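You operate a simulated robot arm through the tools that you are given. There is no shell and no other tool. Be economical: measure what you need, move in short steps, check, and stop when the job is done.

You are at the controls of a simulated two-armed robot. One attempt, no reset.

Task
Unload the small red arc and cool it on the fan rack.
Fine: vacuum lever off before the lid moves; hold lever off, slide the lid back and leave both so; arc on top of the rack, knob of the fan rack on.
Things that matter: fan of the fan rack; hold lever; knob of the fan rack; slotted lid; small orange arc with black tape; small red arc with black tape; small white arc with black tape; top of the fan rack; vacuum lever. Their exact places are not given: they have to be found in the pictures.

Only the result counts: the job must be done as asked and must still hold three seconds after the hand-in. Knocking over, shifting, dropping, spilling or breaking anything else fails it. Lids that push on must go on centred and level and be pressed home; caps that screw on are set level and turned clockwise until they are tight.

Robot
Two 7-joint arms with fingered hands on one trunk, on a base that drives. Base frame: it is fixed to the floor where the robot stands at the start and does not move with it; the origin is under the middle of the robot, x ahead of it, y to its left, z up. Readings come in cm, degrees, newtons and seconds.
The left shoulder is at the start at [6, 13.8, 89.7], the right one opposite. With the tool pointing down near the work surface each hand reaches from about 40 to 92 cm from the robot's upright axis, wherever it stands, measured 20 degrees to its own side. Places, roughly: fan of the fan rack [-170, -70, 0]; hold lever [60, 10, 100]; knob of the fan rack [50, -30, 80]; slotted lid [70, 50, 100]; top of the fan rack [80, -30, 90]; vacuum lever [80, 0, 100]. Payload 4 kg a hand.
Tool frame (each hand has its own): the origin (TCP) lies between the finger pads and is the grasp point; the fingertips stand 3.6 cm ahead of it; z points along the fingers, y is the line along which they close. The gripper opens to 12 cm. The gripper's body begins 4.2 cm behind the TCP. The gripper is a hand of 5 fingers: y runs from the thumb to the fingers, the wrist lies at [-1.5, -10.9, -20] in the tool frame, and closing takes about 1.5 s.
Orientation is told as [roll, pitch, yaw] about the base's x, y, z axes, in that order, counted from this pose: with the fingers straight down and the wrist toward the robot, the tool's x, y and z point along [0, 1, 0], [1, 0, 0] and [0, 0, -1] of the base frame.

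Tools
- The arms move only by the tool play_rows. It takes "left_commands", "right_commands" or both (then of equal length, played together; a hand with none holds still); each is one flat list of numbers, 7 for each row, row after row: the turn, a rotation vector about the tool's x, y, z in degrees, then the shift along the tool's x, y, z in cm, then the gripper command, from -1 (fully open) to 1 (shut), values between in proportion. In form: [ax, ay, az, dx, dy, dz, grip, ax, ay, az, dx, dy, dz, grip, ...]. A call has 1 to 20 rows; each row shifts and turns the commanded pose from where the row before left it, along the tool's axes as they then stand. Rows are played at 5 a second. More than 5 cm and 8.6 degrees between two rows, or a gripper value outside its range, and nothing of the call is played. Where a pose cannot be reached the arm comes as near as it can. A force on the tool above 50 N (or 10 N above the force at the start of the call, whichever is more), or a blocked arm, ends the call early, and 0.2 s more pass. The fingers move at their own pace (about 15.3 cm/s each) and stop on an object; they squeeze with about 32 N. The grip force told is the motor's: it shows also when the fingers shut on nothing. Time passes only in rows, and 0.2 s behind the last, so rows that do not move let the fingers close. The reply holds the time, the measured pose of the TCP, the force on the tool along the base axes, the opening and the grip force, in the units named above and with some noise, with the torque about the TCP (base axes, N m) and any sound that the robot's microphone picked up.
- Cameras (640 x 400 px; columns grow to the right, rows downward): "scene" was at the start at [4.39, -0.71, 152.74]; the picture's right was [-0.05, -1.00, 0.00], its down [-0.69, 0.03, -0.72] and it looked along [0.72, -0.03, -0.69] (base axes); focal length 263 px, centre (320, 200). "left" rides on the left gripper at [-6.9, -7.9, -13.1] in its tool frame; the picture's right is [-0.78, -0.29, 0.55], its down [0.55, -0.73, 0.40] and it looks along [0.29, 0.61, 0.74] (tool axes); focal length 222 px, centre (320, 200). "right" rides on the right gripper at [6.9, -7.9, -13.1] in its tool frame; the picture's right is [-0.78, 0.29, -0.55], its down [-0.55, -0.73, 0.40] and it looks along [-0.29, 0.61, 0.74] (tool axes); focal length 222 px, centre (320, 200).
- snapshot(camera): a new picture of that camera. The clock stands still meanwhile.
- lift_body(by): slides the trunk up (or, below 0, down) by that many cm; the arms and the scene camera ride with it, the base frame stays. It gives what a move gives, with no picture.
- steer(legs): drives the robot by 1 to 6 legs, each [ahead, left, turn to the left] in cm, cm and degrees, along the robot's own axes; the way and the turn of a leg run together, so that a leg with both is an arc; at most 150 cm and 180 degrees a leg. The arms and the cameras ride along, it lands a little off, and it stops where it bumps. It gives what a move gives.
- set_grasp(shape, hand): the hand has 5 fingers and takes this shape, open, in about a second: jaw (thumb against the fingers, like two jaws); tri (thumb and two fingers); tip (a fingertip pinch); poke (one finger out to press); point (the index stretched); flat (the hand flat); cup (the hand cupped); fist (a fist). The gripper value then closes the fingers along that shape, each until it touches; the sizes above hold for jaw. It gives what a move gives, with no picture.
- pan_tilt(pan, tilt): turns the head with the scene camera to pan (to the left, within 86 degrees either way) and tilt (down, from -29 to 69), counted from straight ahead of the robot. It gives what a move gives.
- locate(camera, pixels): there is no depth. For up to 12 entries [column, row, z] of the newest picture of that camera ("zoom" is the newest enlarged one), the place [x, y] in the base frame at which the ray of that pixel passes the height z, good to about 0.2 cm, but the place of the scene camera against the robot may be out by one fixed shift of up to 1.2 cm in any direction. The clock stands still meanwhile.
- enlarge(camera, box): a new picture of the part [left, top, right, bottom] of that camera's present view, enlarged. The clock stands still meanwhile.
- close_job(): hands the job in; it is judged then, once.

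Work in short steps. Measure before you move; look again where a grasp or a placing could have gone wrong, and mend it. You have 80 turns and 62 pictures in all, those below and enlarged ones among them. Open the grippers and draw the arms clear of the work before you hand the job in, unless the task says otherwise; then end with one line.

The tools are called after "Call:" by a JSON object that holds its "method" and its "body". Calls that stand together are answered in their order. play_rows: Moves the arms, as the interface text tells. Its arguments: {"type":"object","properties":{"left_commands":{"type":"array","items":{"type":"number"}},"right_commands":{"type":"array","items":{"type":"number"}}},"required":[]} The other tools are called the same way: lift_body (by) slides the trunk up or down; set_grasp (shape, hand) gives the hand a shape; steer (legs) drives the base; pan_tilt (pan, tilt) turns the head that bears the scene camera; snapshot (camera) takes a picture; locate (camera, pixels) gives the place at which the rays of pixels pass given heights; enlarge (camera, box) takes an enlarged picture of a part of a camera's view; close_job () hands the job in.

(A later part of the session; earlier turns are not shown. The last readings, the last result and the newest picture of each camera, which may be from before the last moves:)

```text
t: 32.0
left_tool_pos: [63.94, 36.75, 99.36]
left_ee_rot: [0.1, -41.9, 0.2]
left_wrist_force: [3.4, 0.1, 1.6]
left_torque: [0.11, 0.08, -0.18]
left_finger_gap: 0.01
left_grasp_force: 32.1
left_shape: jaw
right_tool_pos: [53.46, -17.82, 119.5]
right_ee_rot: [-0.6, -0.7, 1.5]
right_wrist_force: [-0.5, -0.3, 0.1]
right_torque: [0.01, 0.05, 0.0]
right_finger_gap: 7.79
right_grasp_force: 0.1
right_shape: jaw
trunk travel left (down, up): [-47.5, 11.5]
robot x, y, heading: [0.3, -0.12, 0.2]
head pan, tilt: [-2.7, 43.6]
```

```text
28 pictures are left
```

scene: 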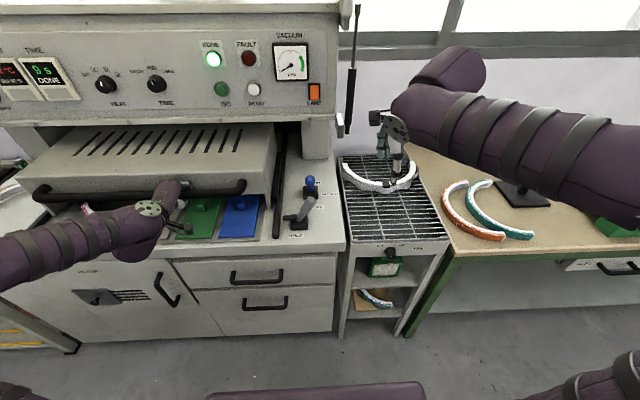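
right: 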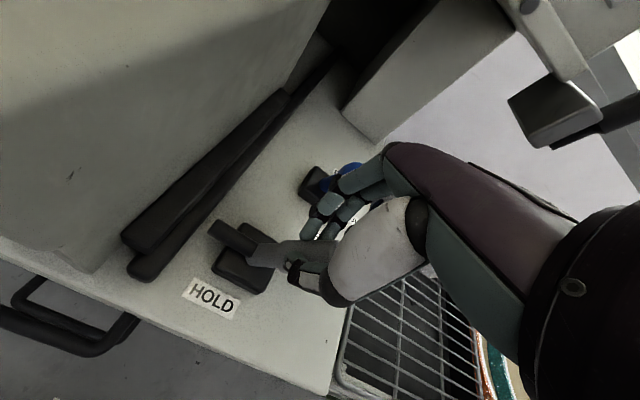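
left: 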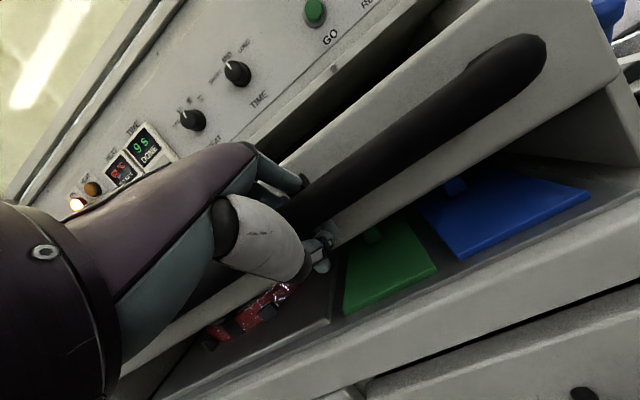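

The lid is sliding freely. I continue until it stops.

Call:
{"method": "play_rows", "body": {"left_commands": [0, 0, 0, 0, 1.48, 1.34, 1, 0, 0, 0, 0, 1.48, 1.34, 1, 0, 0, 0, 0, 1.48, 1.34, 1, 0, 0, 0, 0, 1.48, 1.34, 1, 0, 0, 0, 0, 1.48, 1.34, 1, 0, 0, 0, 0, 1.48, 1.34, 1, 0, 0, 0, 0, 1.48, 1.34, 1]}}

Call:
{"method": "snapshot", "body": {"camera": "scene"}}

```text
t: 33.6
left_tool_pos: [77.69, 36.92, 99.3]
left_ee_rot: [0.1, -42.0, 0.2]
left_wrist_force: [3.5, -0.9, 3.0]
left_torque: [0.14, 0.09, -0.14]
left_finger_gap: 0.0
left_grasp_force: 32.4
left_shape: jaw
right_tool_pos: [53.46, -17.93, 119.45]
right_ee_rot: [-0.5, -0.6, 1.5]
right_wrist_force: [0.3, 0.4, -0.1]
right_torque: [-0.01, -0.04, 0.03]
right_finger_gap: 7.76
right_grasp_force: 0.0
right_shape: jaw
trunk travel left (down, up): [-47.5, 11.5]
robot x, y, heading: [0.33, 0.11, 0.3]
head pan, tilt: [-2.7, 43.6]
```

```text
27 pictures are left
```

scene: 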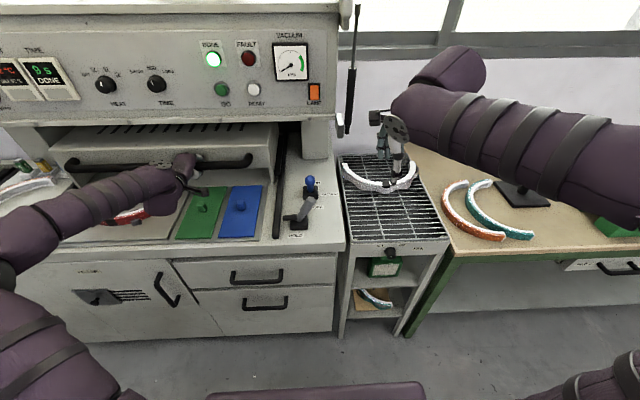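

Still free (3 N). I continue pushing.

Call:
{"method": "play_rows", "body": {"left_commands": [0, 0, 0, 0, 1.48, 1.34, 1, 0, 0, 0, 0, 1.48, 1.34, 1, 0, 0, 0, 0, 1.48, 1.34, 1, 0, 0, 0, 0, 1.48, 1.34, 1, 0, 0, 0, 0, 1.48, 1.34, 1]}}

Call:
{"method": "snapshot", "body": {"camera": "scene"}}

```text
t: 34.8
left_tool_pos: [86.2, 36.77, 99.61]
left_ee_rot: [-0.3, -42.0, 0.3]
left_wrist_force: [-29.9, -3.6, 6.2]
left_torque: [-0.09, -0.53, -0.36]
left_finger_gap: 0.01
left_grasp_force: 32.1
left_shape: jaw
left hand out of reach, approached as far as the arm can: row 5
right_tool_pos: [52.9, -18.0, 119.72]
right_ee_rot: [-0.5, -0.9, 1.5]
right_wrist_force: [0.8, -0.6, -0.1]
right_torque: [-0.01, 0.0, 0.02]
right_finger_gap: 7.78
right_grasp_force: 0.1
right_shape: jaw
trunk travel left (down, up): [-47.5, 11.5]
robot x, y, heading: [0.1, 0.66, -0.0]
head pan, tilt: [-2.7, 43.6]
```

```text
26 pictures are left
```

scene: 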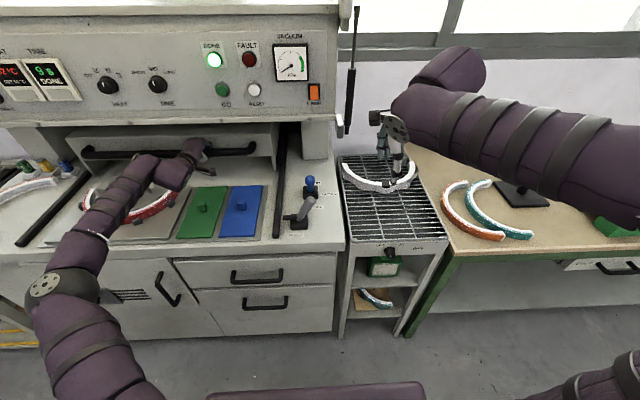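

A stop at ~30 N: the lid seems fully back. I check the hand/handle from the left camera before releasing.

Call:
{"method": "snapshot", "body": {"camera": "left"}}

Call:
{"method": "enlarge", "body": {"camera": "scene", "box": [10, 100, 290, 260]}}

```text
25 pictures are left
```

left: 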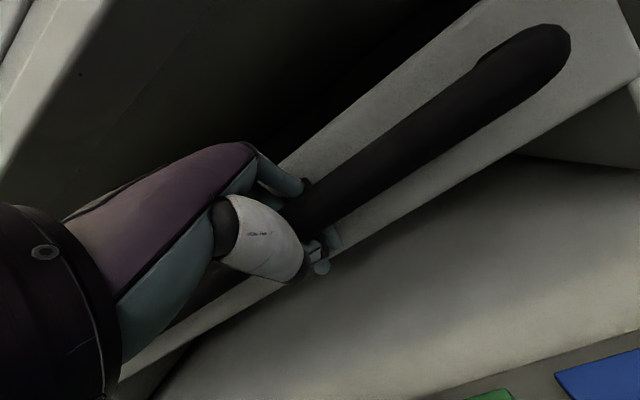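

```text
2.29 times, centred on (150, 180) of scene
```

zoom: 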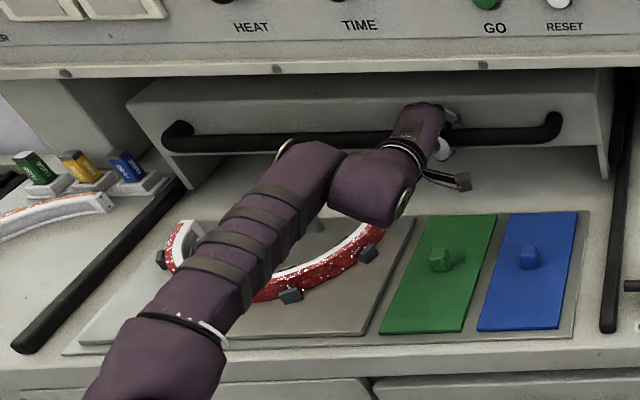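

The bar lies between thumb and fingers. I open fully and withdraw back and slightly up so nothing hooks the bar.

Call:
{"method": "play_rows", "body": {"left_commands": [0, 0, 0, 0, 0, 0, -0.5, 0, 0, 0, 0, 0, 0, -1, 0, 0, 0, 0, 0, 0, -1, 0, 0, 0, 0, 0, 0, -1, 0, 0, 0, 0, -1.0, -1.8, -1, 0, 0, 0, 0, -1.0, -1.8, -1, 0, 0, 0, 0, -1.0, -1.8, -1, 0, 0, 0, 0, -1.4, -2.2, -1, 0, 0, 0, 0, -1.4, -2.2, -1, 0, 0, 0, 0, -1.4, -2.2, -1]}}

Call:
{"method": "snapshot", "body": {"camera": "scene"}}

```text
t: 35.4
left_tool_pos: [85.07, 37.2, 98.67]
left_ee_rot: [0.0, -41.1, 0.6]
left_wrist_force: [-117.4, -17.6, -19.1]
left_torque: [0.25, -0.78, 1.47]
left_finger_gap: 6.73
left_grasp_force: 0.1
left_shape: jaw
right_tool_pos: [52.21, -17.64, 119.86]
right_ee_rot: [-0.5, -1.2, 1.9]
right_wrist_force: [-0.1, -0.1, -0.3]
right_torque: [0.02, 0.04, 0.01]
right_finger_gap: 7.77
right_grasp_force: 0.0
right_shape: jaw
trunk travel left (down, up): [-47.5, 11.5]
robot x, y, heading: [-0.19, 0.47, 0.3]
head pan, tilt: [-2.7, 43.6]
stopped in row 2 (left hand): the force on the tool passed its limit at 69 N (the readings are from after the stop); the commanded pose is now the measured one
```

```text
23 pictures are left
```

scene: 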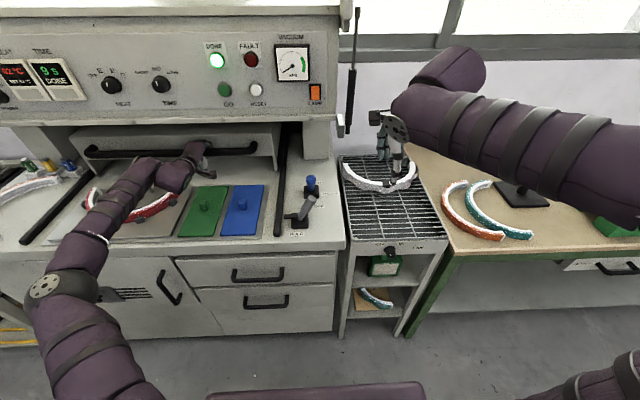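

Opening pushed the fingers against the lid face. I keep this gap and withdraw back-up along the fingers.

Call:
{"method": "play_rows", "body": {"left_commands": [0, 0, 0, 0, -0.2, -0.9, -0.1, 0, 0, 0, 0, -0.3, -1.1, -0.1, 0, 0, 0, 0, -0.3, -1.1, -0.1, 0, 0, 0, 0, -0.4, -1.3, -0.1, 0, 0, 0, 0, -0.6, -1.5, -0.1, 0, 0, 0, 0, -1.2, -2, -0.1, 0, 0, 0, 0, -1.2, -2, -0.1]}}

Call:
{"method": "snapshot", "body": {"camera": "scene"}}

```text
t: 37.0
left_tool_pos: [76.59, 36.9, 103.57]
left_ee_rot: [-0.1, -41.7, 0.3]
left_wrist_force: [-0.7, -0.7, -0.2]
left_torque: [0.03, 0.01, 0.0]
left_finger_gap: 6.59
left_grasp_force: 0.0
left_shape: jaw
right_tool_pos: [53.2, -18.02, 119.45]
right_ee_rot: [-0.5, -0.7, 1.6]
right_wrist_force: [-0.4, 0.1, 0.1]
right_torque: [0.01, -0.01, -0.01]
right_finger_gap: 7.75
right_grasp_force: 0.1
right_shape: jaw
trunk travel left (down, up): [-47.5, 11.5]
robot x, y, heading: [-0.12, 0.37, 0.2]
head pan, tilt: [-2.7, 43.6]
```

```text
22 pictures are left
```

scene: 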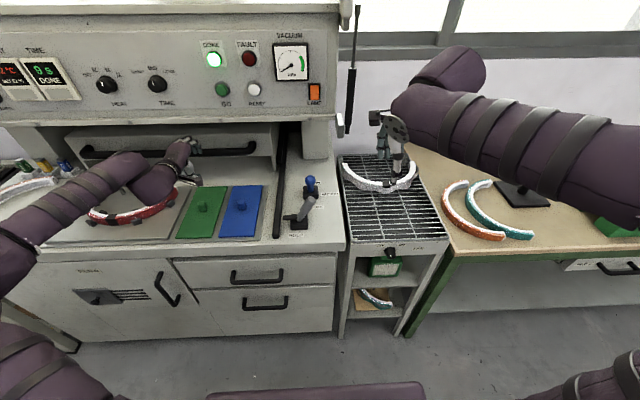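

Clear, and the lid stays back. I raise the left hand and restore it to vertical to see the red arc.

Call:
{"method": "play_rows", "body": {"left_commands": [0, 0, 0, 0, 0, -4.5, -0.1, 0, 0, 0, 0, 0, -4.5, -0.1, 0, 0, 0, 0, 0, -4.5, -0.1, 0, 0, 0, 0, 0, -4.5, -0.1, 0, 0, 0, 0, 0, -4.5, -0.1, 8.4, 0, 0, 0, 0, 0, -0.1, 8.4, 0, 0, 0, 0, 0, -0.1, 8.4, 0, 0, 0, 0, 0, -0.1, 8.4, 0, 0, 0, 0, 0, -0.1, 8.4, 0, 0, 0, 0, 0, -0.1, 0, 0, 0, 0, 0, 0, -0.1]}}

Call:
{"method": "snapshot", "body": {"camera": "left"}}

Call:
{"method": "enlarge", "body": {"camera": "scene", "box": [10, 130, 290, 270]}}

```text
t: 39.4
left_tool_pos: [61.11, 36.64, 121.91]
left_ee_rot: [0.6, -5.3, -0.1]
left_wrist_force: [1.2, -0.3, 0.5]
left_torque: [0.1, 0.0, 0.01]
left_finger_gap: 6.59
left_grasp_force: 0.2
left_shape: jaw
left hand out of reach, approached as far as the arm can: row 6
right_tool_pos: [53.12, -18.3, 119.41]
right_ee_rot: [-0.2, -0.7, 1.3]
right_wrist_force: [-0.5, -1.5, 0.3]
right_torque: [0.14, -0.01, 0.02]
right_finger_gap: 7.8
right_grasp_force: 0.2
right_shape: jaw
trunk travel left (down, up): [-47.5, 11.5]
robot x, y, heading: [-0.23, -0.28, -0.1]
head pan, tilt: [-2.7, 43.6]
```

```text
21 pictures are left
```

left: 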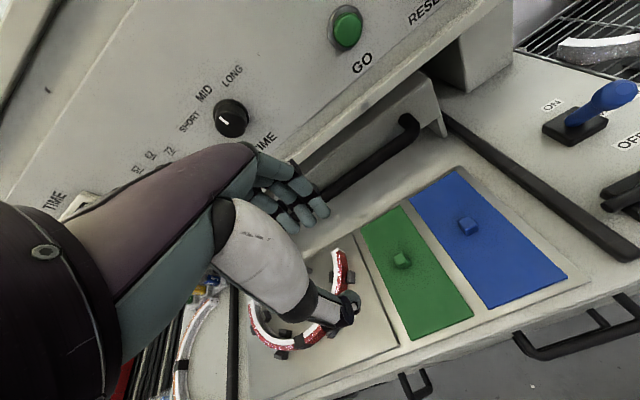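

```text
2.29 times, centred on (150, 200) of scene
```

zoom: 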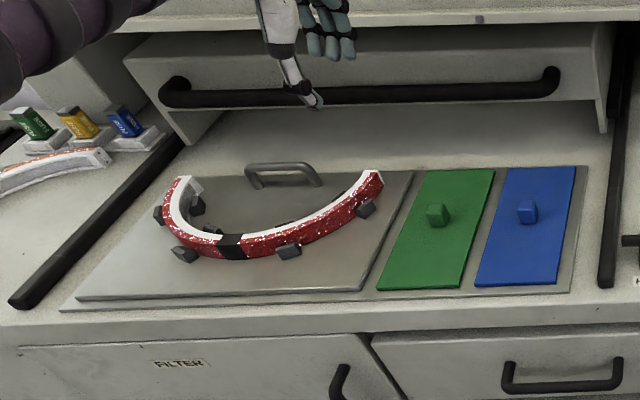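

The small red arc sits between pegs on the plate with its black tape at the front middle (zoom (231,245)). I locate it at likely heights.

Call:
{"method": "locate", "body": {"camera": "zoom", "pixels": [[231, 245, 92], [231, 245, 94], [372, 178, 94], [186, 182, 94], [231, 262, 91], [290, 257, 92], [185, 257, 92], [197, 208, 92]]}}

Call:
{"method": "locate", "body": {"camera": "left", "pixels": [[339, 253, 92], [339, 253, 94], [281, 354, 92], [350, 276, 92], [403, 262, 92], [469, 226, 92]]}}

Call:
{"method": "enlarge", "body": {"camera": "left", "box": [220, 220, 420, 400]}}

```text
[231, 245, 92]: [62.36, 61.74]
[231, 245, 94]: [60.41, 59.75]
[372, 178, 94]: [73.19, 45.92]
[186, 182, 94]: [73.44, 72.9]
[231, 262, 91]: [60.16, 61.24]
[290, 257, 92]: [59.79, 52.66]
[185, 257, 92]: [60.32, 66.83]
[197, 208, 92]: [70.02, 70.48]
```

```text
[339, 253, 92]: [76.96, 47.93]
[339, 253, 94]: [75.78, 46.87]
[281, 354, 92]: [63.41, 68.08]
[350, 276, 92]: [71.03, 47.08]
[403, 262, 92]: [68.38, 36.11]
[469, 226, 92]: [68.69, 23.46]
```

```text
2.22 times, centred on (320, 310) of left
```

zoom: 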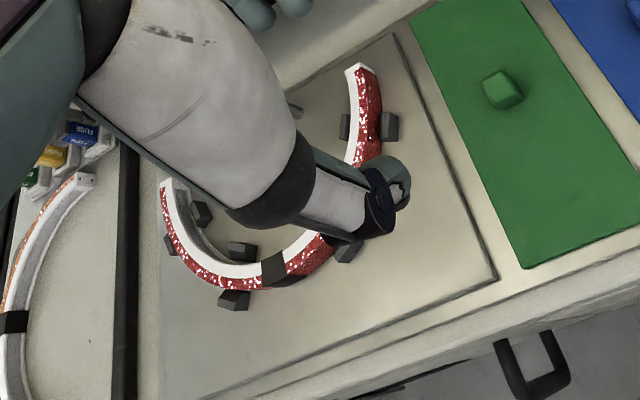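

Tape top is near (62,61,92–94); pegs flank it but leave the tape itself free. I drive the base 25 cm left so the left arm works comfortably, then look down at the arc.

Call:
{"method": "steer", "body": {"legs": [[0, 25, 0]]}}

Call:
{"method": "snapshot", "body": {"camera": "scene"}}

Call:
{"method": "snapshot", "body": {"camera": "left"}}

```text
t: 41.2
left_tool_pos: [60.85, 63.3, 121.5]
left_ee_rot: [0.4, -5.0, 0.5]
left_wrist_force: [0.8, 0.3, 0.3]
left_torque: [0.0, -0.01, -0.01]
left_finger_gap: 6.6
left_grasp_force: 0.1
left_shape: jaw
right_tool_pos: [53.24, 8.32, 119.4]
right_ee_rot: [-0.5, -0.8, 2.0]
right_wrist_force: [0.7, 0.6, 0.2]
right_torque: [-0.05, -0.02, 0.02]
right_finger_gap: 7.76
right_grasp_force: 0.2
right_shape: jaw
trunk travel left (down, up): [-47.5, 11.5]
robot x, y, heading: [-0.04, 25.97, 0.6]
head pan, tilt: [-2.7, 43.6]
```

```text
18 pictures are left
```

scene: 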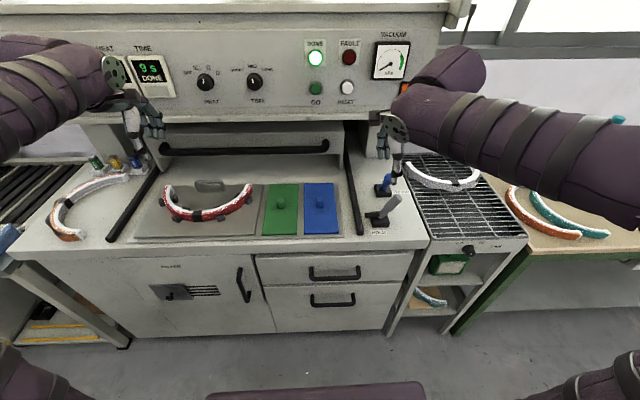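

```text
17 pictures are left
```

left: 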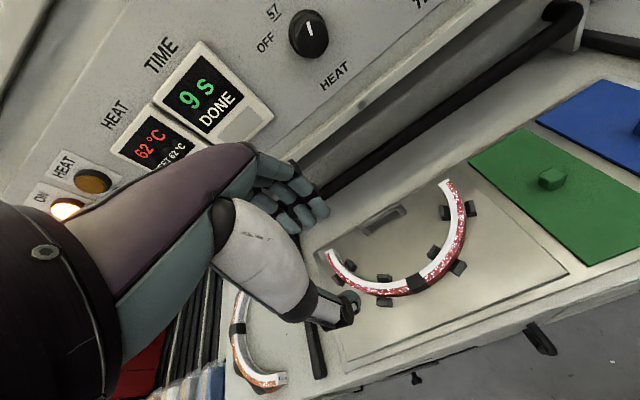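

Now I triangulate the tape, arc ends, and pegs from left (tape (415,282)) and scene (tape (203,215)).

Call:
{"method": "locate", "body": {"camera": "left", "pixels": [[415, 281, 92], [415, 281, 94], [415, 281, 96], [447, 182, 94], [328, 253, 94], [432, 253, 92], [384, 278, 92], [385, 301, 92], [458, 268, 92], [418, 292, 92]]}}

Call:
{"method": "enlarge", "body": {"camera": "scene", "box": [140, 160, 270, 250]}}

Call:
{"method": "enlarge", "body": {"camera": "left", "box": [310, 160, 500, 330]}}

```text
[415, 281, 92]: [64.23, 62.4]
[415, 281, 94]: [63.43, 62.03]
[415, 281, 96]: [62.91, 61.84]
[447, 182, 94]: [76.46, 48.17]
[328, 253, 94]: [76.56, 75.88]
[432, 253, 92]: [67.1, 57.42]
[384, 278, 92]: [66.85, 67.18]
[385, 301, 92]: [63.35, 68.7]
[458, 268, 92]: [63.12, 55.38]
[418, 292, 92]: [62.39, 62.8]
```

```text
4.44 times, centred on (205, 205) of scene
```

zoom: 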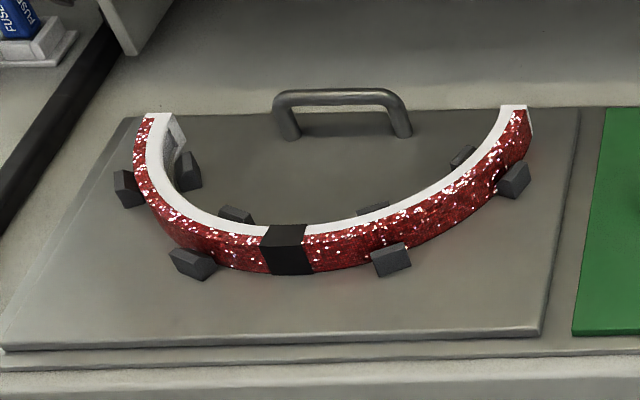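

```text
2.35 times, centred on (405, 245) of left
```

zoom: 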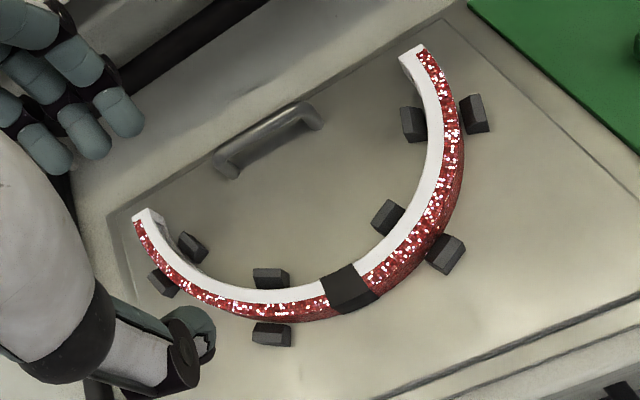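

Pegs lie in pairs 5 cm either side of the tape, so the tape zone is free. I check its height with the scene view.

Call:
{"method": "locate", "body": {"camera": "scene", "pixels": [[196.4, 212.4, 92], [196.4, 212.4, 94], [196.4, 212.4, 96], [197.1, 221.2, 90], [197.1, 221.2, 92], [448, 186, 86], [404, 164, 86], [478, 186, 86], [408, 236, 86], [526, 237, 86], [413, 155, 86], [470, 250, 80]]}}

Call:
{"method": "locate", "body": {"camera": "left", "pixels": [[418, 290, 90], [418, 290, 92], [550, 179, 92]]}}

```text
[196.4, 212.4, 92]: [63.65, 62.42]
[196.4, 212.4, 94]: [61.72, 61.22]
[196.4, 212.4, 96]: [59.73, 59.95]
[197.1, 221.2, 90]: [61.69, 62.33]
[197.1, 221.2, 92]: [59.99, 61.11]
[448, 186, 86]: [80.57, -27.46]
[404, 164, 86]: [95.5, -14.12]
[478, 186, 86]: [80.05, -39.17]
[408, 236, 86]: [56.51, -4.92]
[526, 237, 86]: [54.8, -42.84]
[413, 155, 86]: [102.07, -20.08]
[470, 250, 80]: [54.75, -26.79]
```

```text
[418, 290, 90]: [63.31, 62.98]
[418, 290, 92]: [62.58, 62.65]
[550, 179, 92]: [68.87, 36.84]
```

Arc top ≈ z 93, tape centre ≈ (63.9, 62.2). I level the hand and descend to just above it.

Call:
{"method": "play_rows", "body": {"left_commands": [5, 0, 0, 0, 0, 0, 0.1, 0, 0, 0, -0.18, 0.5, 3.5, 0.1, 0, 0, 0, -0.18, 0.5, 3.5, 0.1, 0, 0, 0, -0.18, 0.5, 3.5, 0.1, 0, 0, 0, -0.18, 0.5, 3.5, 0.1, 0, 0, 0, -0.18, 0.5, 3.5, 0.1, 0, 0, 0, -0.18, 0.5, 3.5, 0.1, 0, 0, 0, 0, 0, 0, 0.1]}}

Call:
{"method": "snapshot", "body": {"camera": "left"}}

```text
t: 43.0
left_tool_pos: [63.92, 61.96, 100.44]
left_ee_rot: [0.3, -0.3, 0.6]
left_wrist_force: [0.5, -0.4, 0.0]
left_torque: [0.01, -0.01, -0.02]
left_finger_gap: 5.38
left_grasp_force: 0.1
left_shape: jaw
right_tool_pos: [53.12, 8.23, 119.47]
right_ee_rot: [-0.6, -0.6, 1.9]
right_wrist_force: [-0.2, 0.1, -0.4]
right_torque: [0.01, 0.01, -0.04]
right_finger_gap: 7.8
right_grasp_force: 0.0
right_shape: jaw
trunk travel left (down, up): [-47.5, 11.5]
robot x, y, heading: [-0.19, 25.54, 0.8]
head pan, tilt: [-2.7, 43.6]
```

```text
14 pictures are left
```

left: 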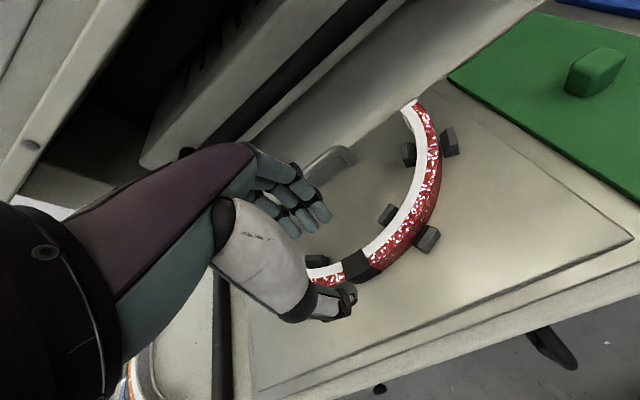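

Tape (357,263) is exactly below the TCP. I descend to z≈94.7 and close.

Call:
{"method": "play_rows", "body": {"left_commands": [0, 0, 0, 0, 0, 3, 0.1, 0, 0, 0, 0, 0, 2, 0.1, 0, 0, 0, 0, 0, 0.8, 0.1, 0, 0, 0, 0, 0, 0, 0.4, 0, 0, 0, 0, 0, 0, 0.7, 0, 0, 0, 0, 0, 0, 1, 0, 0, 0, 0, 0, 0, 1, 0, 0, 0, 0, 0, 0, 1, 0, 0, 0, 0, 0, 0, 1]}}

Call:
{"method": "snapshot", "body": {"camera": "left"}}

```text
t: 45.0
left_tool_pos: [64.0, 62.34, 94.71]
left_ee_rot: [0.3, -0.2, 0.6]
left_wrist_force: [-0.7, -0.7, 0.9]
left_torque: [-0.01, -0.01, -0.14]
left_finger_gap: 1.61
left_grasp_force: 32.6
left_shape: jaw
right_tool_pos: [53.29, 8.14, 119.4]
right_ee_rot: [-0.4, -0.7, 2.0]
right_wrist_force: [0.4, -0.8, 0.2]
right_torque: [0.01, -0.03, 0.01]
right_finger_gap: 7.78
right_grasp_force: 0.0
right_shape: jaw
trunk travel left (down, up): [-47.5, 11.5]
robot x, y, heading: [0.19, 26.04, 0.4]
head pan, tilt: [-2.7, 43.6]
```

```text
13 pictures are left
```

left: 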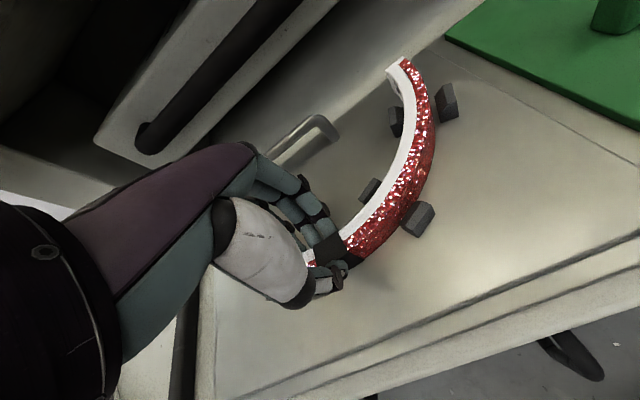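

Gripped (1.6 cm, 32 N). I lift straight up slowly, then back away from the panel.

Call:
{"method": "play_rows", "body": {"left_commands": [0, 0, 0, 0, 0, -0.7, 1, 0, 0, 0, 0, 0, -0.8, 1, 0, 0, 0, 0, 0, -1, 1, 0, 0, 0, 0, 0, -1.2, 1, 0, 0, 0, 0, 0, -1.5, 1, 0, 0, 0, 0, 0, -1.5, 1, 0, 0, 0, 0, -2, -1, 1, 0, 0, 0, 0, -2, -1, 1, 0, 0, 0, 0, -2, -1.5, 1, 0, 0, 0, 0, -2, -1.5, 1, 0, 0, 0, 0, -2, -1.5, 1, 0, 0, 0, 0, -2, -1.5, 1, 0, 0, 0, 0, 0, 0, 1]}}

Call:
{"method": "snapshot", "body": {"camera": "scene"}}

```text
t: 47.8
left_tool_pos: [52.07, 61.95, 109.29]
left_ee_rot: [0.3, -0.2, 0.6]
left_wrist_force: [0.2, 0.8, -3.0]
left_torque: [-0.01, 0.08, -0.03]
left_finger_gap: 1.58
left_grasp_force: 31.8
left_shape: jaw
right_tool_pos: [53.19, 8.14, 119.46]
right_ee_rot: [-0.5, -0.7, 2.0]
right_wrist_force: [0.1, 0.0, -1.0]
right_torque: [-0.02, 0.02, -0.01]
right_finger_gap: 7.77
right_grasp_force: 0.2
right_shape: jaw
trunk travel left (down, up): [-47.5, 11.5]
robot x, y, heading: [-0.28, 25.89, 0.6]
head pan, tilt: [-2.7, 43.6]
```

```text
12 pictures are left
```

scene: 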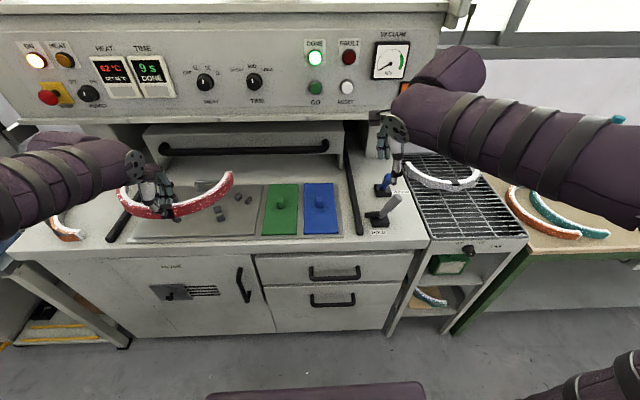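

The arc is lifted level. I raise it a little more and drive 70 cm right so that the rack is in front of the left arm.

Call:
{"method": "play_rows", "body": {"left_commands": [0, 0, 0, 0, 0, -2, 1, 0, 0, 0, 0, 0, -2, 1, 0, 0, 0, 0, 0, 0, 1]}}

Call:
{"method": "steer", "body": {"legs": [[0, -35, 0], [0, -35, 0]]}}

Call:
{"method": "snapshot", "body": {"camera": "scene"}}

Call:
{"method": "snapshot", "body": {"camera": "left"}}

```text
t: 48.6
left_tool_pos: [51.91, 62.02, 113.24]
left_ee_rot: [0.3, -0.1, 0.7]
left_wrist_force: [0.1, 0.1, -2.1]
left_torque: [0.0, 0.09, 0.0]
left_finger_gap: 1.61
left_grasp_force: 32.8
left_shape: jaw
right_tool_pos: [53.21, 8.18, 119.51]
right_ee_rot: [-0.5, -0.7, 2.0]
right_wrist_force: [0.6, 0.2, 0.7]
right_torque: [0.0, 0.01, 0.02]
right_finger_gap: 7.77
right_grasp_force: 0.1
right_shape: jaw
trunk travel left (down, up): [-47.5, 11.5]
robot x, y, heading: [-0.44, 25.63, 1.0]
head pan, tilt: [-2.7, 43.6]
```

```text
t: 52.8
left_tool_pos: [52.72, -9.71, 113.28]
left_ee_rot: [0.4, -0.2, -0.3]
left_wrist_force: [-0.1, -0.3, -2.0]
left_torque: [0.03, 0.13, -0.01]
left_finger_gap: 1.58
left_grasp_force: 31.9
left_shape: jaw
right_tool_pos: [53.35, -63.67, 119.48]
right_ee_rot: [-0.5, -0.7, 1.0]
right_wrist_force: [0.5, -0.5, 0.5]
right_torque: [0.05, 0.02, 0.01]
right_finger_gap: 7.78
right_grasp_force: 0.2
right_shape: jaw
trunk travel left (down, up): [-47.5, 11.5]
robot x, y, heading: [0.19, -45.22, -0.2]
head pan, tilt: [-2.7, 43.6]
```

```text
11 pictures are left
```

scene: 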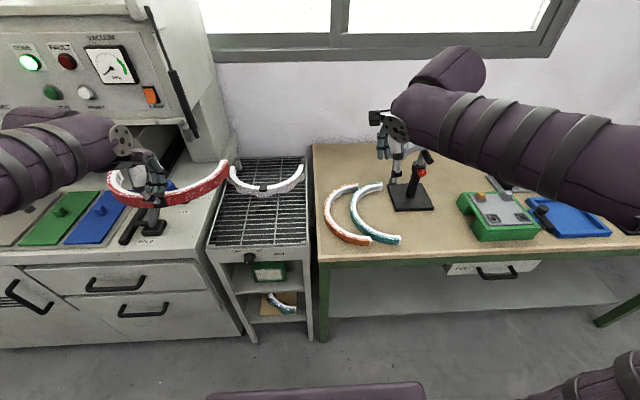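

```text
10 pictures are left
```

left: 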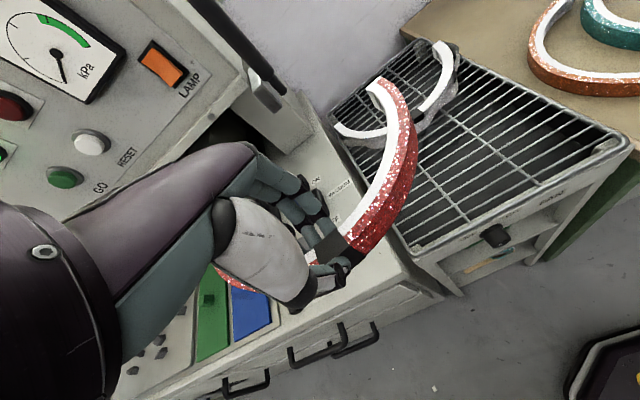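

The rack is now in good view. I triangulate rack front corners (left: (413,252),(627,146); scene: (211,244),(309,245)), knob, and white arc.

Call:
{"method": "locate", "body": {"camera": "left", "pixels": [[413, 250, 84], [413, 250, 90], [627, 146, 84], [627, 146, 90], [493, 237, 78], [493, 237, 84]]}}

Call:
{"method": "locate", "body": {"camera": "scene", "pixels": [[211, 244, 84], [211, 244, 90], [308, 244, 84], [308, 244, 90], [249, 258, 78], [249, 258, 84], [264, 196, 86], [264, 186, 90], [230, 171, 88], [306, 170, 88], [232, 158, 87], [305, 157, 87]]}}

```text
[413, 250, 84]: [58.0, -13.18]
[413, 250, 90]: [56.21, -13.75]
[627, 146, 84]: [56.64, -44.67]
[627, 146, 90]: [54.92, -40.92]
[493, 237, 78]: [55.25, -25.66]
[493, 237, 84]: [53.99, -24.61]
```

```text
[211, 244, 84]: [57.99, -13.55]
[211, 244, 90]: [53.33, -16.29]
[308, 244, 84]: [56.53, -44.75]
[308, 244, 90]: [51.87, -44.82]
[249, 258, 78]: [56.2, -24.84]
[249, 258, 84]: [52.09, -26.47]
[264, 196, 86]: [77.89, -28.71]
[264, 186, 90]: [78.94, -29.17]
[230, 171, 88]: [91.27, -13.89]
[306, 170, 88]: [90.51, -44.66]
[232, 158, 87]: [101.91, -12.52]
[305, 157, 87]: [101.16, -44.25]
```

Rack top ≈ z 84.5, x 57.5–102, y −13.3…−44.7; the white arc's front is at x≈78, so the red arc (14 deep, 28 wide) fits in front with TCP at (61.3, −29). I move over and lower to z 95.

Call:
{"method": "play_rows", "body": {"left_commands": [0, 0, 0, -3.22, 1.4, 0, 1, 0, 0, 0, -3.22, 1.4, 0, 1, 0, 0, 0, -3.22, 1.4, 0, 1, 0, 0, 0, -3.22, 1.4, 0, 1, 0, 0, 0, -3.22, 1.4, 0, 1, 0, 0, 0, -3.22, 1.4, 0, 1, 0, 0, 0, 0, 0, 3.6, 1, 0, 0, 0, 0, 0, 3.6, 1, 0, 0, 0, 0, 0, 3.6, 1, 0, 0, 0, 0, 0, 3.6, 1, 0, 0, 0, 0, 0, 3, 1, 0, 0, 0, 0, 0, 0, 1]}}

Call:
{"method": "snapshot", "body": {"camera": "scene"}}

```text
t: 55.4
left_tool_pos: [61.21, -28.91, 95.96]
left_ee_rot: [0.3, -0.1, -0.2]
left_wrist_force: [0.7, 0.6, -1.6]
left_torque: [0.03, 0.05, -0.01]
left_finger_gap: 1.56
left_grasp_force: 32.3
left_shape: jaw
right_tool_pos: [53.34, -63.58, 119.4]
right_ee_rot: [-0.5, -0.6, 1.3]
right_wrist_force: [-0.2, 0.0, 1.1]
right_torque: [0.01, 0.05, 0.01]
right_finger_gap: 7.78
right_grasp_force: 0.1
right_shape: jaw
trunk travel left (down, up): [-47.5, 11.5]
robot x, y, heading: [0.04, -45.17, -0.2]
head pan, tilt: [-2.7, 43.6]
```

```text
9 pictures are left
```

scene: 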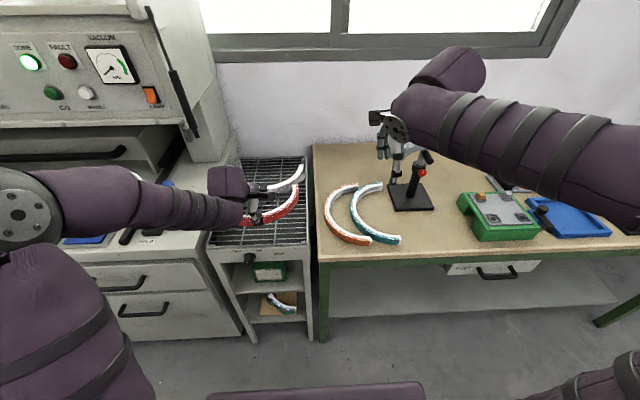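

Arc is over the rack, in front of the white arc. I lower slowly to contact.

Call:
{"method": "play_rows", "body": {"left_commands": [0, 0, 0, 0, 0, 2.5, 1, 0, 0, 0, 0, 0, 2, 1, 0, 0, 0, 0, 0, 1.2, 1, 0, 0, 0, 0, 0, 0.6, 1, 0, 0, 0, 0, 0, 0, 1]}}

Call:
{"method": "snapshot", "body": {"camera": "left"}}

```text
t: 56.4
left_tool_pos: [61.62, -29.12, 90.83]
left_ee_rot: [0.4, -1.6, -0.3]
left_wrist_force: [-5.3, 2.3, 26.1]
left_torque: [0.01, 0.23, -0.03]
left_finger_gap: 1.95
left_grasp_force: 32.0
left_shape: jaw
right_tool_pos: [53.24, -63.59, 119.56]
right_ee_rot: [-0.6, -0.8, 1.4]
right_wrist_force: [-0.2, 0.1, 0.1]
right_torque: [-0.01, 0.02, 0.02]
right_finger_gap: 7.75
right_grasp_force: 0.0
right_shape: jaw
trunk travel left (down, up): [-47.5, 11.5]
robot x, y, heading: [0.42, -45.33, -0.3]
head pan, tilt: [-2.7, 43.6]
stopped in row 4 (left hand): the force on the tool passed its limit at 55 N (the readings are from after the stop); the commanded pose is now the measured one
```

```text
8 pictures are left
```

left: 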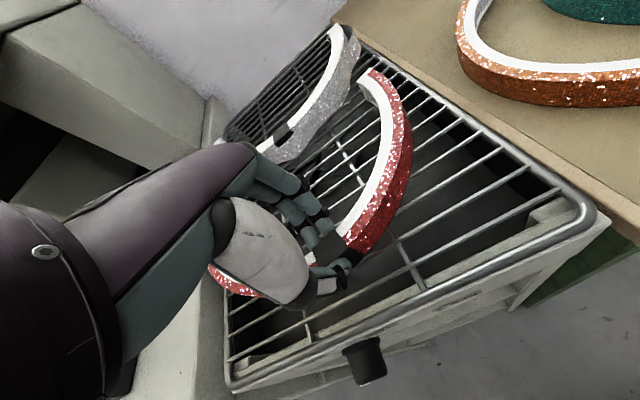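

Contact at TCP z 90.8 (26 N), so rack top ≈ 86.7. I check the margins of arc ends versus rims.

Call:
{"method": "locate", "body": {"camera": "left", "pixels": [[372, 70, 89.5], [395, 84, 89.5], [395, 67, 86.7], [480, 122, 86.7], [590, 205, 86.7], [228, 383, 86.7], [240, 293, 89], [290, 134, 89.5], [280, 160, 87]]}}

Call:
{"method": "enlarge", "body": {"camera": "scene", "box": [190, 140, 330, 270]}}

```text
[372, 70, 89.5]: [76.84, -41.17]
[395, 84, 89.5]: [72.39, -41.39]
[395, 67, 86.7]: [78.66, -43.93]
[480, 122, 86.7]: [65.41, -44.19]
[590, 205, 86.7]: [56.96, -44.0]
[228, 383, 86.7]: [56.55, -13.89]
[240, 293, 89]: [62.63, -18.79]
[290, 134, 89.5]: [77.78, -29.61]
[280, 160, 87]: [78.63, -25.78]
```

```text
3.08 times, centred on (260, 205) of scene
```

zoom: 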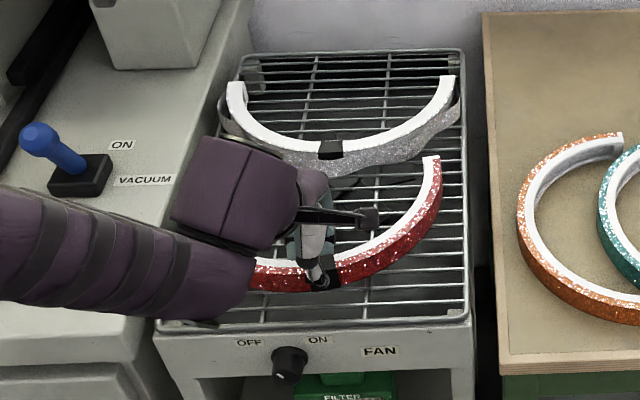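

Arc ends are ~2 cm inside the rims and clear of the white arc. I release and lift straight up.

Call:
{"method": "play_rows", "body": {"left_commands": [0, 0, 0, 0, 0, 0, 0.7, 0, 0, 0, 0, 0, 0, 0.45, 0, 0, 0, 0, 0, 0, 0.2, 0, 0, 0, 0, 0, 0, 0.2, 0, 0, 0, 0, 0, -1, 0.2, 0, 0, 0, 0, 0, -2, 0.2, 0, 0, 0, 0, 0, -4, 0.2, 0, 0, 0, 0, 0, -5, 0.2, 0, 0, 0, 0, 0, -5, 0.2, 0, 0, 0, 0, 0, -5, 0.2, 0, 0, 0, 2, -4, -2, 0.2, 0, 0, 0, 2, -4, 0, 0.2, 0, 0, 0, 3, -3, 0, 0.2, 0, 0, 0, 4, -2, 0, 0.2, 0, 0, 0, 4, -1, 0, 0.2, 0, 0, 0, 4, 0, 0, 0.2]}}

Call:
{"method": "snapshot", "body": {"camera": "scene"}}

```text
t: 59.8
left_tool_pos: [47.18, -10.53, 114.49]
left_ee_rot: [0.4, -1.2, 0.0]
left_wrist_force: [-0.6, -0.5, -0.3]
left_torque: [-0.01, 0.02, 0.03]
left_finger_gap: 4.78
left_grasp_force: 0.0
left_shape: jaw
right_tool_pos: [53.36, -63.59, 119.55]
right_ee_rot: [-0.5, -0.7, 1.4]
right_wrist_force: [-0.5, -0.2, 0.2]
right_torque: [0.0, 0.0, 0.0]
right_finger_gap: 7.76
right_grasp_force: 0.0
right_shape: jaw
trunk travel left (down, up): [-47.5, 11.5]
robot x, y, heading: [0.14, -45.24, -0.2]
head pan, tilt: [-2.7, 43.6]
```

```text
6 pictures are left
```

scene: 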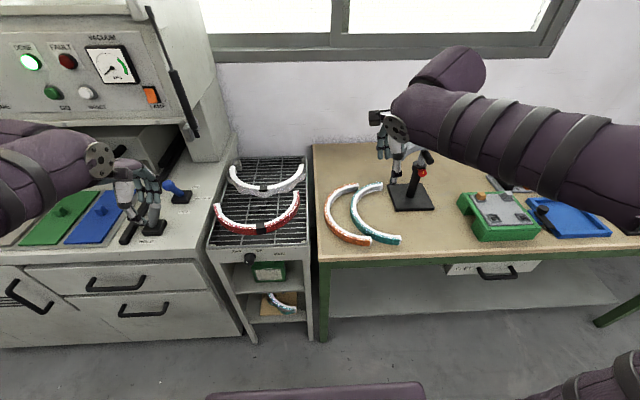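

The red arc rests well on the rack. Now the knob: I locate it from the close left picture to triangulate with the earlier view.

Call:
{"method": "locate", "body": {"camera": "left", "pixels": [[372, 366, 78], [372, 366, 80], [372, 366, 82], [358, 348, 80], [358, 348, 82]]}}

Call:
{"method": "steer", "body": {"legs": [[-18, 0, 0]]}}

```text
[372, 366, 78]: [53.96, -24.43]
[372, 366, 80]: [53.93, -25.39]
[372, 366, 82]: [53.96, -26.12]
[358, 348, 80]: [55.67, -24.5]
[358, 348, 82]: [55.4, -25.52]
```

```text
t: 61.3
left_tool_pos: [28.85, -10.38, 114.57]
left_ee_rot: [0.4, -1.2, 0.1]
left_wrist_force: [-0.6, -0.2, 0.5]
left_torque: [-0.01, -0.01, -0.02]
left_finger_gap: 4.79
left_grasp_force: 0.0
left_shape: jaw
right_tool_pos: [35.48, -63.41, 119.52]
right_ee_rot: [-0.5, -0.9, 1.4]
right_wrist_force: [-0.7, -0.1, 0.6]
right_torque: [-0.01, -0.05, 0.01]
right_finger_gap: 7.78
right_grasp_force: 0.0
right_shape: jaw
trunk travel left (down, up): [-47.5, 11.5]
robot x, y, heading: [-17.53, -45.13, -0.1]
head pan, tilt: [-2.7, 43.6]
```

Knob centre ≈ (54.5, −25.3, 80), axis along x. I bring the left hand in front of it and pitch the fingers to point forward.

Call:
{"method": "play_rows", "body": {"left_commands": [0, 0, 0, -2.13, 1.6, 2.8, 0.1, 0, 0, 0, -2.13, 1.6, 2.8, 0.1, 0, 0, 0, -2.13, 1.6, 2.8, 0.1, 0, 0, 0, -2.13, 1.6, 2.8, 0.1, 0, 0, 0, -2.13, 1.6, 2.8, 0.1, 0, 0, 0, -2.13, 1.6, 2.8, 0.1, 0, 0, 0, -2.13, 1.6, 2.8, 0.1, -8.1, 0, 0, 0, 0, 0, 0.1, -8.1, 0, 0, 0, 0, 0, 0.1, -8.1, 0, 0, 0, 0, 0, 0.1, -8.1, 0, 0, 0, 0, 0, 0.1, -8.1, 0, 0, 0, 0, 0, 0.1, -8.1, 0, 0, 0, 0, 0, 0.1, -8.1, 0, 0, 0, 0, 0, 0.1, -8.1, 0, 0, 0, 0, 0, 0.1, -8.1, 0, 0, 0, 0, 0, 0.1, -8.1, 0, 0, 0, 0, 0, 0.1, -8.1, 0, 0, 0, 0, 0, 0.1, 0, 0, 0, 0, 0, 0, 0.1]}}

```text
t: 65.3
left_tool_pos: [40.85, -25.16, 95.02]
left_ee_rot: [0.5, -28.1, -0.3]
left_wrist_force: [-0.7, 0.7, 0.3]
left_torque: [0.04, -0.01, -0.04]
left_finger_gap: 5.41
left_grasp_force: 0.1
left_shape: jaw
left hand out of reach, approached as far as the arm can: row 11, 12, 13, 14, 15, 16, 17, 18
right_tool_pos: [35.48, -63.45, 119.58]
right_ee_rot: [-0.4, -0.6, 1.4]
right_wrist_force: [-0.8, -0.1, 0.7]
right_torque: [0.0, 0.01, -0.01]
right_finger_gap: 7.76
right_grasp_force: 0.1
right_shape: jaw
trunk travel left (down, up): [-47.5, 11.5]
robot x, y, heading: [-17.79, -45.56, -0.1]
head pan, tilt: [-2.7, 43.6]
```

The pitch stalled at −28° because the hand is too near the body. I back the base 15 cm more and test a forward move.

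Call:
{"method": "steer", "body": {"legs": [[-15, 0, 0]]}}

Call:
{"method": "play_rows", "body": {"left_commands": [0, 0, 0, 0, 0, 3, 0.1, 0, 0, 0, 0, 0, 0, 0.1]}}

```text
t: 66.7
left_tool_pos: [25.17, -25.17, 94.91]
left_ee_rot: [0.6, -28.1, -0.2]
left_wrist_force: [0.0, -0.1, -1.4]
left_torque: [0.0, -0.01, 0.03]
left_finger_gap: 5.4
left_grasp_force: 0.1
left_shape: jaw
right_tool_pos: [19.93, -63.42, 119.51]
right_ee_rot: [-0.5, -0.8, 1.3]
right_wrist_force: [-0.8, -0.4, 0.6]
right_torque: [0.02, -0.02, -0.01]
right_finger_gap: 7.77
right_grasp_force: 0.0
right_shape: jaw
trunk travel left (down, up): [-47.5, 11.5]
robot x, y, heading: [-33.2, -45.23, -0.2]
head pan, tilt: [-2.7, 43.6]
```

```text
t: 67.3
left_tool_pos: [26.18, -25.1, 93.16]
left_ee_rot: [0.5, -28.1, -0.2]
left_wrist_force: [0.1, -0.6, 0.3]
left_torque: [0.0, 0.01, 0.03]
left_finger_gap: 5.42
left_grasp_force: 0.1
left_shape: jaw
left hand out of reach, approached as far as the arm can: row 1
right_tool_pos: [20.09, -63.5, 119.42]
right_ee_rot: [-0.5, -0.7, 1.5]
right_wrist_force: [-0.2, 0.2, 0.0]
right_torque: [0.01, 0.01, 0.0]
right_finger_gap: 7.8
right_grasp_force: 0.1
right_shape: jaw
trunk travel left (down, up): [-47.5, 11.5]
robot x, y, heading: [-32.96, -46.09, -0.2]
head pan, tilt: [-2.7, 43.6]
```

Commanded pose follows the measured one. I extend forward to (43, −25, 88), then finish pitching to horizontal.

Call:
{"method": "play_rows", "body": {"left_commands": [0, 0, 0, 0, 3.1, 3.1, 0.1, 0, 0, 0, 0, 3.1, 3.1, 0.1, 0, 0, 0, 0, 3.1, 3.1, 0.1, 0, 0, 0, 0, 3.1, 3.1, 0.1, -7.7, 0, 0, 0, 0, 0, 0.1, -7.7, 0, 0, 0, 0, 0, 0.1, -7.7, 0, 0, 0, 0, 0, 0.1, -7.7, 0, 0, 0, 0, 0, 0.1, -7.7, 0, 0, 0, 0, 0, 0.1, -7.7, 0, 0, 0, 0, 0, 0.1, -7.7, 0, 0, 0, 0, 0, 0.1, -7.7, 0, 0, 0, 0, 0, 0.1, 0, 0, 0, 0, 0, 0, 0.1]}}

```text
t: 70.1
left_tool_pos: [43.11, -25.0, 88.32]
left_ee_rot: [0.5, -28.0, -0.2]
left_wrist_force: [-0.4, 0.6, 0.0]
left_torque: [0.02, -0.06, 0.01]
left_finger_gap: 5.42
left_grasp_force: 0.1
left_shape: jaw
left hand out of reach, approached as far as the arm can: row 5, 6, 7, 8, 9, 10, 11, 12
right_tool_pos: [20.01, -63.47, 119.49]
right_ee_rot: [-0.5, -0.6, 1.5]
right_wrist_force: [-1.2, 0.4, 0.2]
right_torque: [-0.02, -0.01, -0.02]
right_finger_gap: 7.77
right_grasp_force: 0.1
right_shape: jaw
trunk travel left (down, up): [-47.5, 11.5]
robot x, y, heading: [-33.28, -45.26, -0.2]
head pan, tilt: [-2.7, 43.6]
```

The wrist flexion is the limit. I lower the trunk 20 cm so the forearm comes more from below, then try pitching again.

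Call:
{"method": "lift_body", "body": {"by": -20}}

Call:
{"method": "play_rows", "body": {"left_commands": [0, 0, 0, 0, 1.9, -3.5, 0.1, 0, 0, 0, 0, 1.9, -3.5, 0.1, 0, 0, 0, 0, 1.9, -3.5, 0.1, -7.7, 0, 0, 0, 0, 0, 0.1, -7.7, 0, 0, 0, 0, 0, 0.1, -7.7, 0, 0, 0, 0, 0, 0.1, -7.7, 0, 0, 0, 0, 0, 0.1, -7.7, 0, 0, 0, 0, 0, 0.1, -7.7, 0, 0, 0, 0, 0, 0.1, -7.7, 0, 0, 0, 0, 0, 0.1, -7.7, 0, 0, 0, 0, 0, 0.1, 0, 0, 0, 0, 0, 0, 0.1]}}

```text
t: 72.3
left_tool_pos: [42.97, -25.12, 68.3]
left_ee_rot: [0.6, -28.1, -0.2]
left_wrist_force: [0.6, -0.2, 0.5]
left_torque: [-0.02, 0.01, -0.02]
left_finger_gap: 5.37
left_grasp_force: 0.0
left_shape: jaw
right_tool_pos: [19.96, -63.42, 99.45]
right_ee_rot: [-0.5, -0.7, 1.4]
right_wrist_force: [-0.4, -0.6, -0.3]
right_torque: [0.01, 0.02, 0.01]
right_finger_gap: 7.75
right_grasp_force: 0.0
right_shape: jaw
trunk travel left (down, up): [-27.5, 31.5]
robot x, y, heading: [-33.1, -45.49, 0.0]
head pan, tilt: [-2.7, 43.6]
```

```text
t: 74.9
left_tool_pos: [42.95, -25.26, 80.2]
left_ee_rot: [0.5, -35.8, -0.3]
left_wrist_force: [1.1, 0.1, -0.3]
left_torque: [0.03, 0.03, 0.01]
left_finger_gap: 5.42
left_grasp_force: 0.1
left_shape: jaw
left hand out of reach, approached as far as the arm can: row 5, 6, 7, 8, 9, 10, 11
right_tool_pos: [20.0, -63.61, 99.45]
right_ee_rot: [-0.5, -0.7, 1.4]
right_wrist_force: [-0.5, -0.3, -0.9]
right_torque: [0.0, 0.03, -0.01]
right_finger_gap: 7.78
right_grasp_force: 0.0
right_shape: jaw
trunk travel left (down, up): [-27.5, 31.5]
robot x, y, heading: [-33.18, -45.48, -0.0]
head pan, tilt: [-2.7, 43.6]
```

Still limited with the wrist below. I roll the hand so the wrist comes from the left (mirror of the pose that worked), then tilt the fingers to horizontal.

Call:
{"method": "play_rows", "body": {"left_commands": [0, 0, 8.2, 0, 0, 0, 0.1, 0, 0, 8.2, 0, 0, 0, 0.1, 0, 0, 8.2, 0, 0, 0, 0.1, 0, 0, 8.2, 0, 0, 0, 0.1, 0, 0, 8.2, 0, 0, 0, 0.1, 0, 0, 8.2, 0, 0, 0, 0.1, 0, 0, 8.2, 0, 0, 0, 0.1, 0, 0, 8.2, 0, 0, 0, 0.1, 0, 0, 8.2, 0, 0, 0, 0.1, 0, 0, 8.2, 0, 0, 0, 0.1, 0, 0, 8, 0, 0, 0, 0.1, 0, 7.7, 0, 0, 0, 0, 0.1, 0, 7.7, 0, 0, 0, 0, 0.1, 0, 7.7, 0, 0, 0, 0, 0.1, 0, 7.7, 0, 0, 0, 0, 0.1, 0, 7.7, 0, 0, 0, 0, 0.1, 0, 7.7, 0, 0, 0, 0, 0.1, 0, 7.7, 0, 0, 0, 0, 0.1, 0, 0, 0, 0, 0, 0, 0.1]}}

```text
t: 78.9
left_tool_pos: [43.19, -25.24, 80.24]
left_ee_rot: [89.7, 0.4, -90.0]
left_wrist_force: [0.7, 0.3, -0.3]
left_torque: [0.0, 0.01, -0.02]
left_finger_gap: 5.4
left_grasp_force: 0.1
left_shape: jaw
right_tool_pos: [19.98, -63.4, 99.57]
right_ee_rot: [-0.5, -0.7, 1.3]
right_wrist_force: [-0.6, 0.3, 0.8]
right_torque: [-0.02, 0.05, -0.01]
right_finger_gap: 7.78
right_grasp_force: 0.0
right_shape: jaw
trunk travel left (down, up): [-27.5, 31.5]
robot x, y, heading: [-33.26, -45.33, 0.3]
head pan, tilt: [-2.7, 43.6]
```

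Now the fingers point forward horizontally. I look at the knob with the left camera.

Call:
{"method": "snapshot", "body": {"camera": "left"}}

```text
5 pictures are left
```

left: 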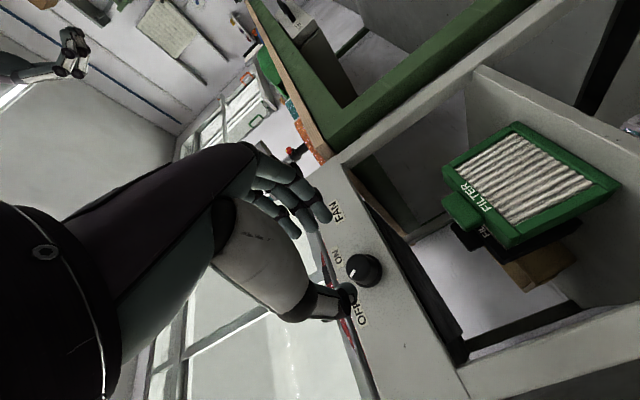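

I enlarge the knob to read its pointer.

Call:
{"method": "enlarge", "body": {"camera": "left", "box": [310, 220, 410, 330]}}

```text
3.64 times, centred on (360, 275) of left
```

zoom: 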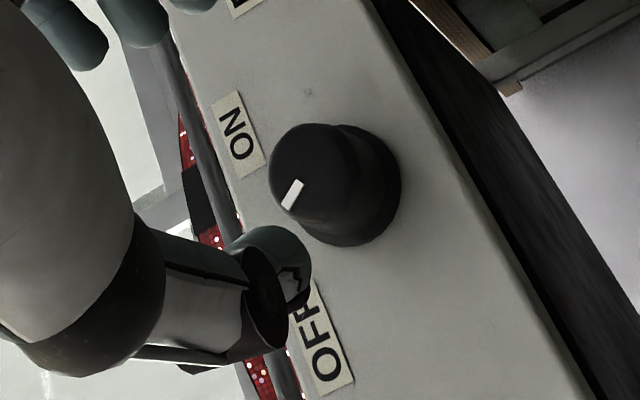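

Pointer sits ~35° left of up (OFF); ON is ~40° right, so a clockwise turn of ~80°. I centre on the knob (up 0.95, right 0.85), roll −40°, and approach.

Call:
{"method": "play_rows", "body": {"left_commands": [0, 0, 0, 0.95, 0.85, 0, 0.1, 0, 0, -8, 0, 0, 0, 0.1, 0, 0, -8, 0, 0, 0, 0.1, 0, 0, -8, 0, 0, 0, 0.1, 0, 0, -8, 0, 0, 0, 0.1, 0, 0, -8, 0, 0, 0, 0.1, 0, 0, 0, 0, 0, 3, 0.1, 0, 0, 0, 0, 0, 3, 0.1, 0, 0, 0, 0, 0, 1.5, 0.1, 0, 0, 0, 0, 0, 1, 0.1, 0, 0, 0, 0, 0, 0, 0.1]}}

Call:
{"method": "snapshot", "body": {"camera": "left"}}

```text
t: 81.3
left_tool_pos: [51.65, -25.84, 81.06]
left_ee_rot: [89.6, -39.6, -89.7]
left_wrist_force: [-0.2, -1.1, -0.3]
left_torque: [-0.02, 0.02, -0.01]
left_finger_gap: 5.35
left_grasp_force: 0.1
left_shape: jaw
right_tool_pos: [19.99, -63.48, 99.55]
right_ee_rot: [-0.5, -0.7, 1.4]
right_wrist_force: [0.4, -0.1, 0.3]
right_torque: [-0.05, 0.03, 0.0]
right_finger_gap: 7.78
right_grasp_force: 0.1
right_shape: jaw
trunk travel left (down, up): [-27.5, 31.5]
robot x, y, heading: [-33.2, -45.3, 0.1]
head pan, tilt: [-2.7, 43.6]
```

```text
3 pictures are left
```

left: 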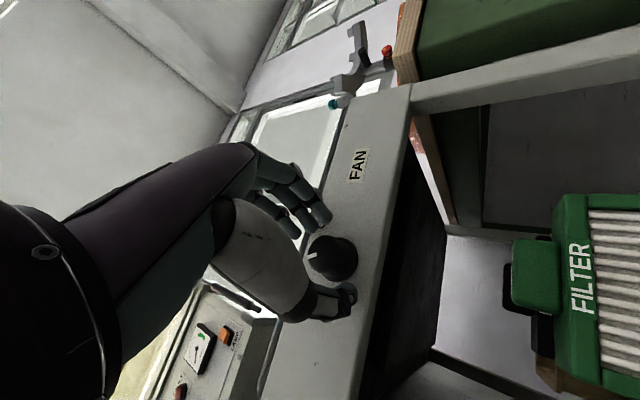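

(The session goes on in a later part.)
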